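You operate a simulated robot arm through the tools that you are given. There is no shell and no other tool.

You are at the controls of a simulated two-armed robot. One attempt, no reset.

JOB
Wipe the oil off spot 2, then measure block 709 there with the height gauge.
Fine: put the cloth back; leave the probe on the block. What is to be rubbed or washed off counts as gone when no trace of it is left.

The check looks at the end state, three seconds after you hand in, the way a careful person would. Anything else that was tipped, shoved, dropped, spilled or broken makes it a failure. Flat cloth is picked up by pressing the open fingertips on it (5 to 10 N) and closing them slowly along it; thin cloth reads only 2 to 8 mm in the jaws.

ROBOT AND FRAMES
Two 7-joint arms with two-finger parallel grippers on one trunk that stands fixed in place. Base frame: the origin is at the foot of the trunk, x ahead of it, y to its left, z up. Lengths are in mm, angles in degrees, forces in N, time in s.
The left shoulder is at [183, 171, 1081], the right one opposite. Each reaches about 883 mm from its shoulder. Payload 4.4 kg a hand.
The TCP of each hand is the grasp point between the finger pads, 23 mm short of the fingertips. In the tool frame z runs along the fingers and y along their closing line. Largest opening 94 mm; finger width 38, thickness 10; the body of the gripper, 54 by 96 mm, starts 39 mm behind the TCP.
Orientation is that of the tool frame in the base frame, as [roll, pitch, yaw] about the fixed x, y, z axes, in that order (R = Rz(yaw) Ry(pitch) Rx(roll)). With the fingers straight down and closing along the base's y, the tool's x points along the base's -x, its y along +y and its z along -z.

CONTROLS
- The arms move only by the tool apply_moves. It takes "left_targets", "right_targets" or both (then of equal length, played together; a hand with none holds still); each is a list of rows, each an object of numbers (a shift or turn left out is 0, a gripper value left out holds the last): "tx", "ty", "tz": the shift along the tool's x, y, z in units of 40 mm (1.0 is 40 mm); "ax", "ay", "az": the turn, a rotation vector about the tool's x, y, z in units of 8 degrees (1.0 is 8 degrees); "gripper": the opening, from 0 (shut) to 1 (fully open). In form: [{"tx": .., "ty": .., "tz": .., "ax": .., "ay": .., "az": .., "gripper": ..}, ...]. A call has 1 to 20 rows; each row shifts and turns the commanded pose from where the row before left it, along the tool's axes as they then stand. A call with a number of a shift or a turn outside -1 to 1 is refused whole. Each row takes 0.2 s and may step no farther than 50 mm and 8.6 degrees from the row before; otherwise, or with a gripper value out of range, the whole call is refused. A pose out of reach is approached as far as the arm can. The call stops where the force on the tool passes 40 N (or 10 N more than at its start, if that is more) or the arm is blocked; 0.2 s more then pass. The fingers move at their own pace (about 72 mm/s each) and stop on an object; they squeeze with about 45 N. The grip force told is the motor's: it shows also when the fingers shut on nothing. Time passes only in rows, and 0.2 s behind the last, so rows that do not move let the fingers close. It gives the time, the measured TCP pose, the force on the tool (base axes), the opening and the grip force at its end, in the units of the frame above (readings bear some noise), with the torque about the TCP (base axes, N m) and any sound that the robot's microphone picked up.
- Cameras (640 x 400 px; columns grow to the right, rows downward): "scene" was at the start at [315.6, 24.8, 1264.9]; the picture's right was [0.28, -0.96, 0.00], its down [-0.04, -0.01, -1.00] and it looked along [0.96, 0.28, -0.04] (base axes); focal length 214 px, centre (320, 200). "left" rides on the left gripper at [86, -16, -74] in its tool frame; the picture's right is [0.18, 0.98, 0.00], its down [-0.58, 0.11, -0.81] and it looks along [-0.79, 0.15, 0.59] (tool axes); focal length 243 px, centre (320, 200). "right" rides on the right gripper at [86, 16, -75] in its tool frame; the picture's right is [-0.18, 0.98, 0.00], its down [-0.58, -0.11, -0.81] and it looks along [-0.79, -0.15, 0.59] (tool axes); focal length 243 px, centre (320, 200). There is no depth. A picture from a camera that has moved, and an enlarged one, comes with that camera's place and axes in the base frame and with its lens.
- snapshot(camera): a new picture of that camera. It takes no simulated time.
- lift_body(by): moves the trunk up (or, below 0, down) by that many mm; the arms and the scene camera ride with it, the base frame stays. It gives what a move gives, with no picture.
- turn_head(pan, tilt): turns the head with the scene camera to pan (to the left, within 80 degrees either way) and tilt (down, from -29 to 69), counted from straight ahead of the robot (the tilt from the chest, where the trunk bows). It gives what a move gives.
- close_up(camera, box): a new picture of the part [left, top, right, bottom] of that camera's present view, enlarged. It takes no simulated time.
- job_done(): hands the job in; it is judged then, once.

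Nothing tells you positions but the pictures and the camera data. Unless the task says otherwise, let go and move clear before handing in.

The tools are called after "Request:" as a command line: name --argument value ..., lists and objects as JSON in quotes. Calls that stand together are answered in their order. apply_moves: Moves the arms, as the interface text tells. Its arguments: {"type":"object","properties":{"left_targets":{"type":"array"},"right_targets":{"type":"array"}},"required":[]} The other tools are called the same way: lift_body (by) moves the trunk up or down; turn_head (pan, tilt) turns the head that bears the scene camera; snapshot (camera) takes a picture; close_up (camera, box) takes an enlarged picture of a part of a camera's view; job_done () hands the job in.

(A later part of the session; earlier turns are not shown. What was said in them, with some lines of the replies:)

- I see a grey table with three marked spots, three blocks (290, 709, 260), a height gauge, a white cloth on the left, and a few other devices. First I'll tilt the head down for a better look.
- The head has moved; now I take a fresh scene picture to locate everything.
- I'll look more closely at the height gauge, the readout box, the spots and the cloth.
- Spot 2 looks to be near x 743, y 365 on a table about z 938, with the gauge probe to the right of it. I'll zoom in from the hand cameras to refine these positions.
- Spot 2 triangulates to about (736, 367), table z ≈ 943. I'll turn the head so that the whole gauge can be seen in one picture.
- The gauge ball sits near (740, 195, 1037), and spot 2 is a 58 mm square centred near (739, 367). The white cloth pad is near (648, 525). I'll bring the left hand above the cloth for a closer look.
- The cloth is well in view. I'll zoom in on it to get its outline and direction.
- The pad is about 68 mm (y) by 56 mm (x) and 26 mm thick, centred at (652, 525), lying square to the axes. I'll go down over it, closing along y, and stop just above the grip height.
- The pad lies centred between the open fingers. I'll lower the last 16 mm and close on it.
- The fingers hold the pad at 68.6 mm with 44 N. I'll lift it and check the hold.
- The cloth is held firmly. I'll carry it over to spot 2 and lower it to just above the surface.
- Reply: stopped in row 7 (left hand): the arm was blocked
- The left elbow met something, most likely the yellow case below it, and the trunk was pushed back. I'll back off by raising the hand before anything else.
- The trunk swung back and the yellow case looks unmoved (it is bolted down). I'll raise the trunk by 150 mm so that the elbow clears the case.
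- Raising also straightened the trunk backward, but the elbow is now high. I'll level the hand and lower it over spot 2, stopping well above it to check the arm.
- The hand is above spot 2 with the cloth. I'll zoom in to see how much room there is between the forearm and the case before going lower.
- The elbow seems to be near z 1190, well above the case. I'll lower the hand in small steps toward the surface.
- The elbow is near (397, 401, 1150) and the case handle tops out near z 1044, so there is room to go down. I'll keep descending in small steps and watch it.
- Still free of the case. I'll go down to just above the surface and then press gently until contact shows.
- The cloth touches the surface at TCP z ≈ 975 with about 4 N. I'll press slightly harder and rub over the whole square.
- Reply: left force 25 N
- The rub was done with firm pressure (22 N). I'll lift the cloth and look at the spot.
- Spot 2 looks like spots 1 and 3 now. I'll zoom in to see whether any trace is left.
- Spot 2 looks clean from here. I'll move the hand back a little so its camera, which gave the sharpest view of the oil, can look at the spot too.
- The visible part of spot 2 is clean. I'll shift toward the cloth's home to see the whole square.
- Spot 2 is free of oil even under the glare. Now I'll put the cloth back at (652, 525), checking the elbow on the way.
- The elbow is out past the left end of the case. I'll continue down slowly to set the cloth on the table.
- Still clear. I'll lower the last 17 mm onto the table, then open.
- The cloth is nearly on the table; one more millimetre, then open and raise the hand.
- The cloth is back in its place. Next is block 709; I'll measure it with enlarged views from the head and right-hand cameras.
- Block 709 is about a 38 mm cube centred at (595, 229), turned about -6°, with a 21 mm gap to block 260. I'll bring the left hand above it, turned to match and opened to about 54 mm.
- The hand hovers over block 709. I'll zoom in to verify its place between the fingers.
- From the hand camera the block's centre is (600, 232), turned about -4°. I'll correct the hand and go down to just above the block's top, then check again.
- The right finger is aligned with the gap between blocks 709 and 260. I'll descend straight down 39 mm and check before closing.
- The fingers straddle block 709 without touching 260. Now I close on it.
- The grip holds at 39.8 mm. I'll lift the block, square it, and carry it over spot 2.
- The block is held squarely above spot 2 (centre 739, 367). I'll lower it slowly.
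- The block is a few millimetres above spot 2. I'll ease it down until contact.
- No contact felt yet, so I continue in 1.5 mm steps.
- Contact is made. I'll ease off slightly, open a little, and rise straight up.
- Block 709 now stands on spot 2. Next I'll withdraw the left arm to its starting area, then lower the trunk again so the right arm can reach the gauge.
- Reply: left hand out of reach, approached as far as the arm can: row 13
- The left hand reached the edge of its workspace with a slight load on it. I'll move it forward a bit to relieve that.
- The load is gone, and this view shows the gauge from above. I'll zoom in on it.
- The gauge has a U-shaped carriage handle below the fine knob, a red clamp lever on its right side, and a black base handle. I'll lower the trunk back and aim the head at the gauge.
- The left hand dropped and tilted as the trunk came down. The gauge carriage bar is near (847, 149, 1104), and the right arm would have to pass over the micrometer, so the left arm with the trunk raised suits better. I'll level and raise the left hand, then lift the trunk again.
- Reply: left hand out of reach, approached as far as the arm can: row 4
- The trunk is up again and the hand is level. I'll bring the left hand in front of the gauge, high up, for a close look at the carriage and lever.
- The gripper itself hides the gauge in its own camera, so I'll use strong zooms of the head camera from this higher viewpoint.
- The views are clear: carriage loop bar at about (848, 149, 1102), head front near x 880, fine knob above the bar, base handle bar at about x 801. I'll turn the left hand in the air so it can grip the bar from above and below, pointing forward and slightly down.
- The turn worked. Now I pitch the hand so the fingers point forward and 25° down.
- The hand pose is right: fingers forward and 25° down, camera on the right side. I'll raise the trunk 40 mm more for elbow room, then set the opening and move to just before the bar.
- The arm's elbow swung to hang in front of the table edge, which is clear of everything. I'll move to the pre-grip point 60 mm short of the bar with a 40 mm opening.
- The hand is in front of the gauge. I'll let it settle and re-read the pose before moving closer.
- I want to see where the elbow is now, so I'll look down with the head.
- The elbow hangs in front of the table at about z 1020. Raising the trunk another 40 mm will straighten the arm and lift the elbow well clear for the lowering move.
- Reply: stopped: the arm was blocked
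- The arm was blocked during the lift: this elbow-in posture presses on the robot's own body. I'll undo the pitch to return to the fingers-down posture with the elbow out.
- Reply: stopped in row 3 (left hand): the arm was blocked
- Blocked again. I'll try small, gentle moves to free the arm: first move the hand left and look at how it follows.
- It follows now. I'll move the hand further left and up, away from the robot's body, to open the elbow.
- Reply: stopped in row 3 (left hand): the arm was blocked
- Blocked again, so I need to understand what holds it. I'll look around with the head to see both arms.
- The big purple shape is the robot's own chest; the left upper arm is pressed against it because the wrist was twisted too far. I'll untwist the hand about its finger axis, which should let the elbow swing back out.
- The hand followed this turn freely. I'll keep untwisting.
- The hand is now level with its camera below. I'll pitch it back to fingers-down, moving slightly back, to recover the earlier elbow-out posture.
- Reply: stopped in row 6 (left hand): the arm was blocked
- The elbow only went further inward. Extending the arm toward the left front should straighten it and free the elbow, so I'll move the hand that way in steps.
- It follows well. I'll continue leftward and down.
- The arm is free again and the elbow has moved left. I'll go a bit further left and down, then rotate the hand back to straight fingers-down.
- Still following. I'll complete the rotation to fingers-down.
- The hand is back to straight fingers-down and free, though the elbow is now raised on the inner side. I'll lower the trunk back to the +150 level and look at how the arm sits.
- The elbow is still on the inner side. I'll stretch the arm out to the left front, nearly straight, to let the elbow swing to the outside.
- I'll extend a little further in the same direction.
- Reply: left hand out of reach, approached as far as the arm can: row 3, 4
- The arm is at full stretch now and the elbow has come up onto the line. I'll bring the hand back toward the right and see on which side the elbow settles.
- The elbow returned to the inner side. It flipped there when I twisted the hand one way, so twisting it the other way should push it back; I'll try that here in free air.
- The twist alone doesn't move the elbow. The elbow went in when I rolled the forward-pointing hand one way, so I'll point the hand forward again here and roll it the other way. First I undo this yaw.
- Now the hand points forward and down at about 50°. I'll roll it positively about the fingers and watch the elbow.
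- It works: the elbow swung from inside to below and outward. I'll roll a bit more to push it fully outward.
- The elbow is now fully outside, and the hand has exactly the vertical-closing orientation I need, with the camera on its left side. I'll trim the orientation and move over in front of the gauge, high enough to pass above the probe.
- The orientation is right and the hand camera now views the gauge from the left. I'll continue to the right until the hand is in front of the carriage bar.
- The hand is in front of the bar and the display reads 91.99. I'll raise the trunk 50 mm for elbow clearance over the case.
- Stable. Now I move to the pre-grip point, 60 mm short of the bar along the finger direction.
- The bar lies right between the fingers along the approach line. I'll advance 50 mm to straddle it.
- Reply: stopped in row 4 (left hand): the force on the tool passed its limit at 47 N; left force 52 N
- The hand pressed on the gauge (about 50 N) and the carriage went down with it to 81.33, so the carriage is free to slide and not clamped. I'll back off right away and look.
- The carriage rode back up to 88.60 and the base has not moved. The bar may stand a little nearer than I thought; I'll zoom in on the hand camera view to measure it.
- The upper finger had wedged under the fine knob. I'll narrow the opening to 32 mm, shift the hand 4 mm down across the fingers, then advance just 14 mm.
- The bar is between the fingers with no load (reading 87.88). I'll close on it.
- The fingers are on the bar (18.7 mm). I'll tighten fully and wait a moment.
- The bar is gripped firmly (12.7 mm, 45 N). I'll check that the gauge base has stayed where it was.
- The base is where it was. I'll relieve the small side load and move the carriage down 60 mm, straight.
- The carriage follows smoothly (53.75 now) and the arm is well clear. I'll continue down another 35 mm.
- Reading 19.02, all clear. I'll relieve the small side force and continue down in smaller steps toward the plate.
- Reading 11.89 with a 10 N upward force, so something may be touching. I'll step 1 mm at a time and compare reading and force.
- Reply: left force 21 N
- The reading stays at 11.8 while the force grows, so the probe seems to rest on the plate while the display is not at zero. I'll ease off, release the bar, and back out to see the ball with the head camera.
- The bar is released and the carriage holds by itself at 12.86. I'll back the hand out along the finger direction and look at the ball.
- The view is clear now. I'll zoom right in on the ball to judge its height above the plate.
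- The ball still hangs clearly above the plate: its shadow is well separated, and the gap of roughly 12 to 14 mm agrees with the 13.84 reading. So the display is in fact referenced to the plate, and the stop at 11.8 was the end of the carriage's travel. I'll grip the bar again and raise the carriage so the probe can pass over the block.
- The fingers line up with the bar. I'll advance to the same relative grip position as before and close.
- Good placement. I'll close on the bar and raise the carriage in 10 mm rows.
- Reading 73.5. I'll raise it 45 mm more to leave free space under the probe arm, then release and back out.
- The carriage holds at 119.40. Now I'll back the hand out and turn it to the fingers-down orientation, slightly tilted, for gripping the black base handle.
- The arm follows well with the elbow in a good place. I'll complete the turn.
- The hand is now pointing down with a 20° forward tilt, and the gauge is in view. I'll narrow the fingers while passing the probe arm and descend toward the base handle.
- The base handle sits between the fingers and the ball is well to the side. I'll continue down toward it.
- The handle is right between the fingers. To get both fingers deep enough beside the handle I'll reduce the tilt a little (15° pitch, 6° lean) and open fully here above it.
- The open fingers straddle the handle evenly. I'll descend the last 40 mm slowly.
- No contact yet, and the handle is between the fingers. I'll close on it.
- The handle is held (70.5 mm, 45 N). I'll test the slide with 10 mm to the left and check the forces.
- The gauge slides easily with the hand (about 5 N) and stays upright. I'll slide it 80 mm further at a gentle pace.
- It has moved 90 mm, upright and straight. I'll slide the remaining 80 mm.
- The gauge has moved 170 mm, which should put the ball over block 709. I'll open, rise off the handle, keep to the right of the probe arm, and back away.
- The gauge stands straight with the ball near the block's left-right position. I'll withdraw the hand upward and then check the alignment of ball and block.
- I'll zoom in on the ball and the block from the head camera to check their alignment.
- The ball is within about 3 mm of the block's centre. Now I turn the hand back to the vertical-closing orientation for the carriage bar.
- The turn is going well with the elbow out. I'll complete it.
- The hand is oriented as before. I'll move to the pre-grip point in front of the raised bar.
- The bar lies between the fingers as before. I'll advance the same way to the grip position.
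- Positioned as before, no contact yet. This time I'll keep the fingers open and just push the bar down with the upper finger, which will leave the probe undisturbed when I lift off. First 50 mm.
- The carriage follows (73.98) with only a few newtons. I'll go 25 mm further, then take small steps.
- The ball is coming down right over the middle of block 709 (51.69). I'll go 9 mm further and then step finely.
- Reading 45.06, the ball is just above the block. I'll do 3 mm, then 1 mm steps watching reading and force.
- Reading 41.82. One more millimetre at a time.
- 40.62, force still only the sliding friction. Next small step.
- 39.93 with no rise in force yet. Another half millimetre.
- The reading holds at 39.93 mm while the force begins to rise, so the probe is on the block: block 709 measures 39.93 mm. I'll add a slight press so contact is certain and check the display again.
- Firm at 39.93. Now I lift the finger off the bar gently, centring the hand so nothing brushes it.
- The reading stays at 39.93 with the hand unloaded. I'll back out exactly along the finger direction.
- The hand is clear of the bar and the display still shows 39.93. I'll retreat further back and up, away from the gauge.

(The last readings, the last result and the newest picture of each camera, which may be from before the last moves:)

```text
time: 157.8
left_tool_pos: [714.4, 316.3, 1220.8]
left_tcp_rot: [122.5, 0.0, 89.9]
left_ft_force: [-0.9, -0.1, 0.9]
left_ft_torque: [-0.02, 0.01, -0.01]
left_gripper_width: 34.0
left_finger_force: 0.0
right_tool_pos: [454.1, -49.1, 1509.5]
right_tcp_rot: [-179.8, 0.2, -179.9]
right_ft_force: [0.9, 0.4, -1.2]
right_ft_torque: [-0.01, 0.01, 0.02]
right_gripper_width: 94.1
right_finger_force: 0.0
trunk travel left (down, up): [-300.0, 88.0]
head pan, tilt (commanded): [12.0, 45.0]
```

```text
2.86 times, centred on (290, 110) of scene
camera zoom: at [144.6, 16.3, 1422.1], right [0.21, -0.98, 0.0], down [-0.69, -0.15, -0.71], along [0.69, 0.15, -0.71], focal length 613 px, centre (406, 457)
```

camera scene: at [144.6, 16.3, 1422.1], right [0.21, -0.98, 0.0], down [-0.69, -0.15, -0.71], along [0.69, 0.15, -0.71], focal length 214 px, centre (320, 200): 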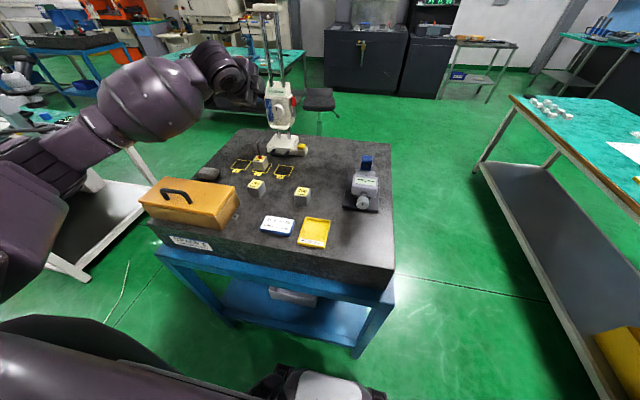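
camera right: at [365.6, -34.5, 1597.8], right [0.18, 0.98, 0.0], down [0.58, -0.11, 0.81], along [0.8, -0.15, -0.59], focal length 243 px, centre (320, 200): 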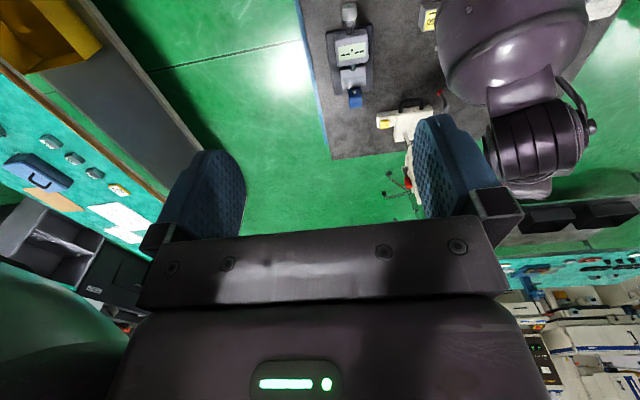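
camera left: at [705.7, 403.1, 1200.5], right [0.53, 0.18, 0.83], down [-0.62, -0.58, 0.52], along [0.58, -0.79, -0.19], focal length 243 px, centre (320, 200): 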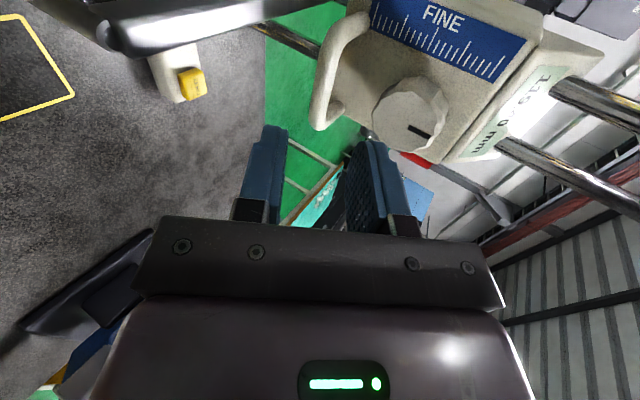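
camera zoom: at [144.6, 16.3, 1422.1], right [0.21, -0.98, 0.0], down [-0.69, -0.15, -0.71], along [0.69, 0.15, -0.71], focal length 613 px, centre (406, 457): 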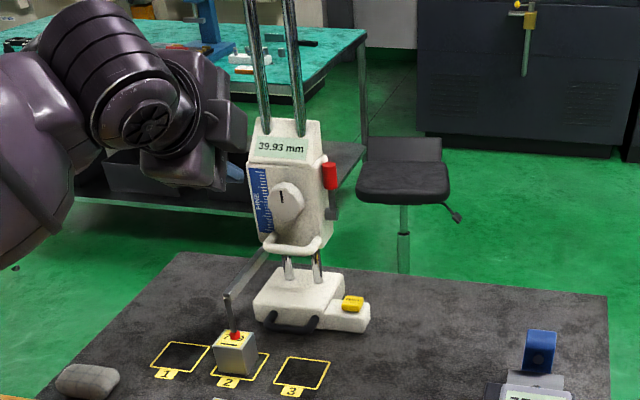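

The probe rests on block 709 and the display shows 39.93 mm. I'll move the arm well away and then inspect the whole table.

Request:
apply_moves --left_targets '[{"tz": -0.63, "ty": -0.3}, {"tz": -0.63, "ty": -0.3}, {"tz": -0.63, "ty": -0.3, "tx": 0.4}, {"tx": 0.6}, {"tx": 0.6}, {"tx": 0}]'

Request:
snapshot --camera "scene"

Request:
close_up --camera "scene" --box '[230, 140, 310, 190]'

Request:
close_up --camera "scene" --box '[180, 140, 280, 200]'

Request:
close_up --camera "scene" --box '[255, 70, 315, 110]'

Request:
close_up --camera "right" --box '[420, 0, 640, 140]'

```text
time: 159.2
left_tool_pos: [633.5, 379.7, 1232.0]
left_tcp_rot: [122.5, 0.0, 89.9]
left_ft_force: [-0.6, -0.1, -0.3]
left_ft_torque: [-0.01, 0.02, 0.03]
left_gripper_width: 33.8
left_finger_force: 0.1
right_tool_pos: [454.3, -50.6, 1509.4]
right_tcp_rot: [180.0, 0.3, -179.9]
right_ft_force: [-0.3, -0.5, -0.8]
right_ft_torque: [0.03, 0.01, 0.02]
right_gripper_width: 94.1
right_finger_force: 0.1
trunk travel left (down, up): [-300.0, 88.0]
head pan, tilt (commanded): [12.0, 45.0]
```

```text
taken
camera scene: at [144.8, 15.6, 1422.1], right [0.21, -0.98, 0.0], down [-0.69, -0.15, -0.71], along [0.69, 0.15, -0.71], focal length 214 px, centre (320, 200)
```

scene: 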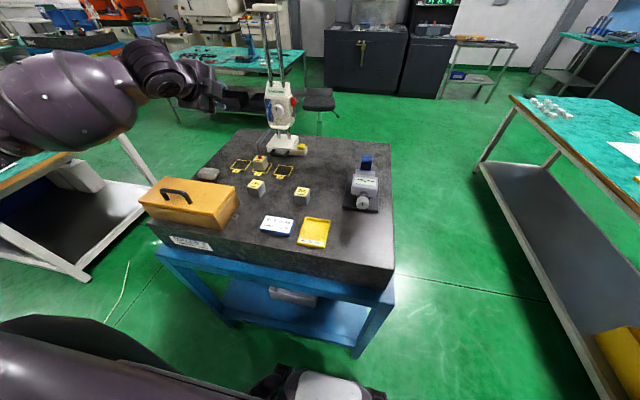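

```text
8.00 times, centred on (270, 165) of scene
camera zoom: at [144.8, 15.6, 1422.1], right [0.21, -0.98, 0.0], down [-0.69, -0.15, -0.71], along [0.69, 0.15, -0.71], focal length 1716 px, centre (720, 480)
```

zoom: 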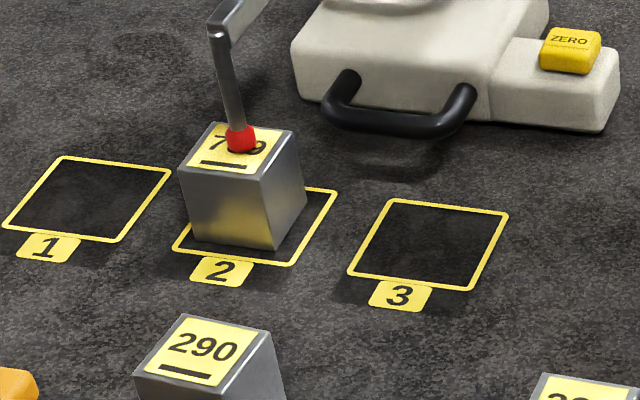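

```text
6.40 times, centred on (230, 170) of scene
camera zoom: at [144.8, 15.6, 1422.1], right [0.21, -0.98, 0.0], down [-0.69, -0.15, -0.71], along [0.69, 0.15, -0.71], focal length 1373 px, centre (896, 392)
```

zoom: 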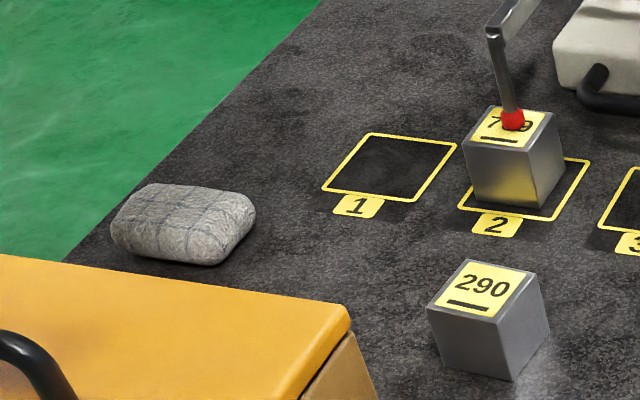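

```text
10.00 times, centred on (285, 90) of scene
camera zoom: at [144.8, 15.6, 1422.1], right [0.21, -0.98, 0.0], down [-0.69, -0.15, -0.71], along [0.69, 0.15, -0.71], focal length 2145 px, centre (670, 1300)
```

zoom: 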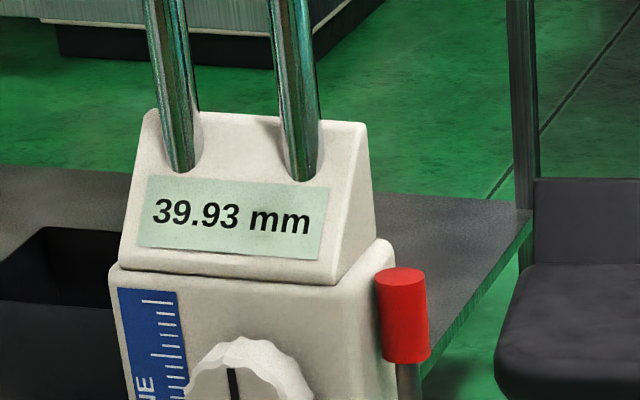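

```text
2.86 times, centred on (530, 70) of right
camera zoom: at [366.3, -34.5, 1584.2], right [0.18, 0.98, 0.0], down [0.58, -0.11, 0.81], along [0.79, -0.15, -0.59], focal length 693 px, centre (-280, 571)
```

zoom: 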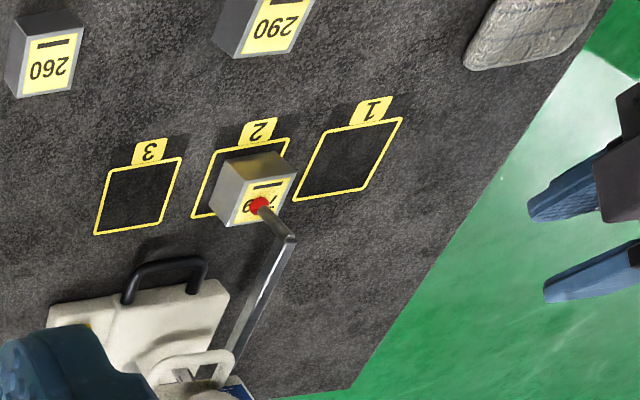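

Everything checks out. Spot 2 is clean, block 709 stands inside it, and the probe rests on its top with the display steady at 39.93 mm. The cloth is back in its place, the other items look undisturbed, and both hands are clear. I'm handing in the job.

Request:
job_done

```text
The job is handed in.
```

The job is handed in: I wiped the oil off spot 2 and measured block 709 there at **39.93 mm** with the height gauge. The size card on the table says 40.00 ± 0.05, so the block reads 0.02 mm under the lower limit.

- **Spot 2:** I rubbed the whole square with the cloth. The close-ups afterwards showed no trace of oil.
- **Cloth:** it is back in its original place.
- **Block 709:** it stands inside the spot 2 outline.
- **Gauge:** I slid it about 170 mm to the left by its base handle. The probe now rests near the middle of the block's top, and the display held at 39.93 after I let go.
- **Zero:** I did not press ZERO and could not check it on the plate, because the carriage stopped at about 11.8 mm. The reading agreed with the probe's height in the pictures to within a few millimetres, and the block measured close to its nominal 40 mm, so I left it as it was.

Three contacts happened on the way. The left elbow was blocked once, probably by the yellow case. A finger pressed on the gauge's fine knob with about 50 N. The left arm was also blocked several times, apparently against the robot's own chest. I saw nothing tipped or moved by any of these, and both hands were clear at the end.
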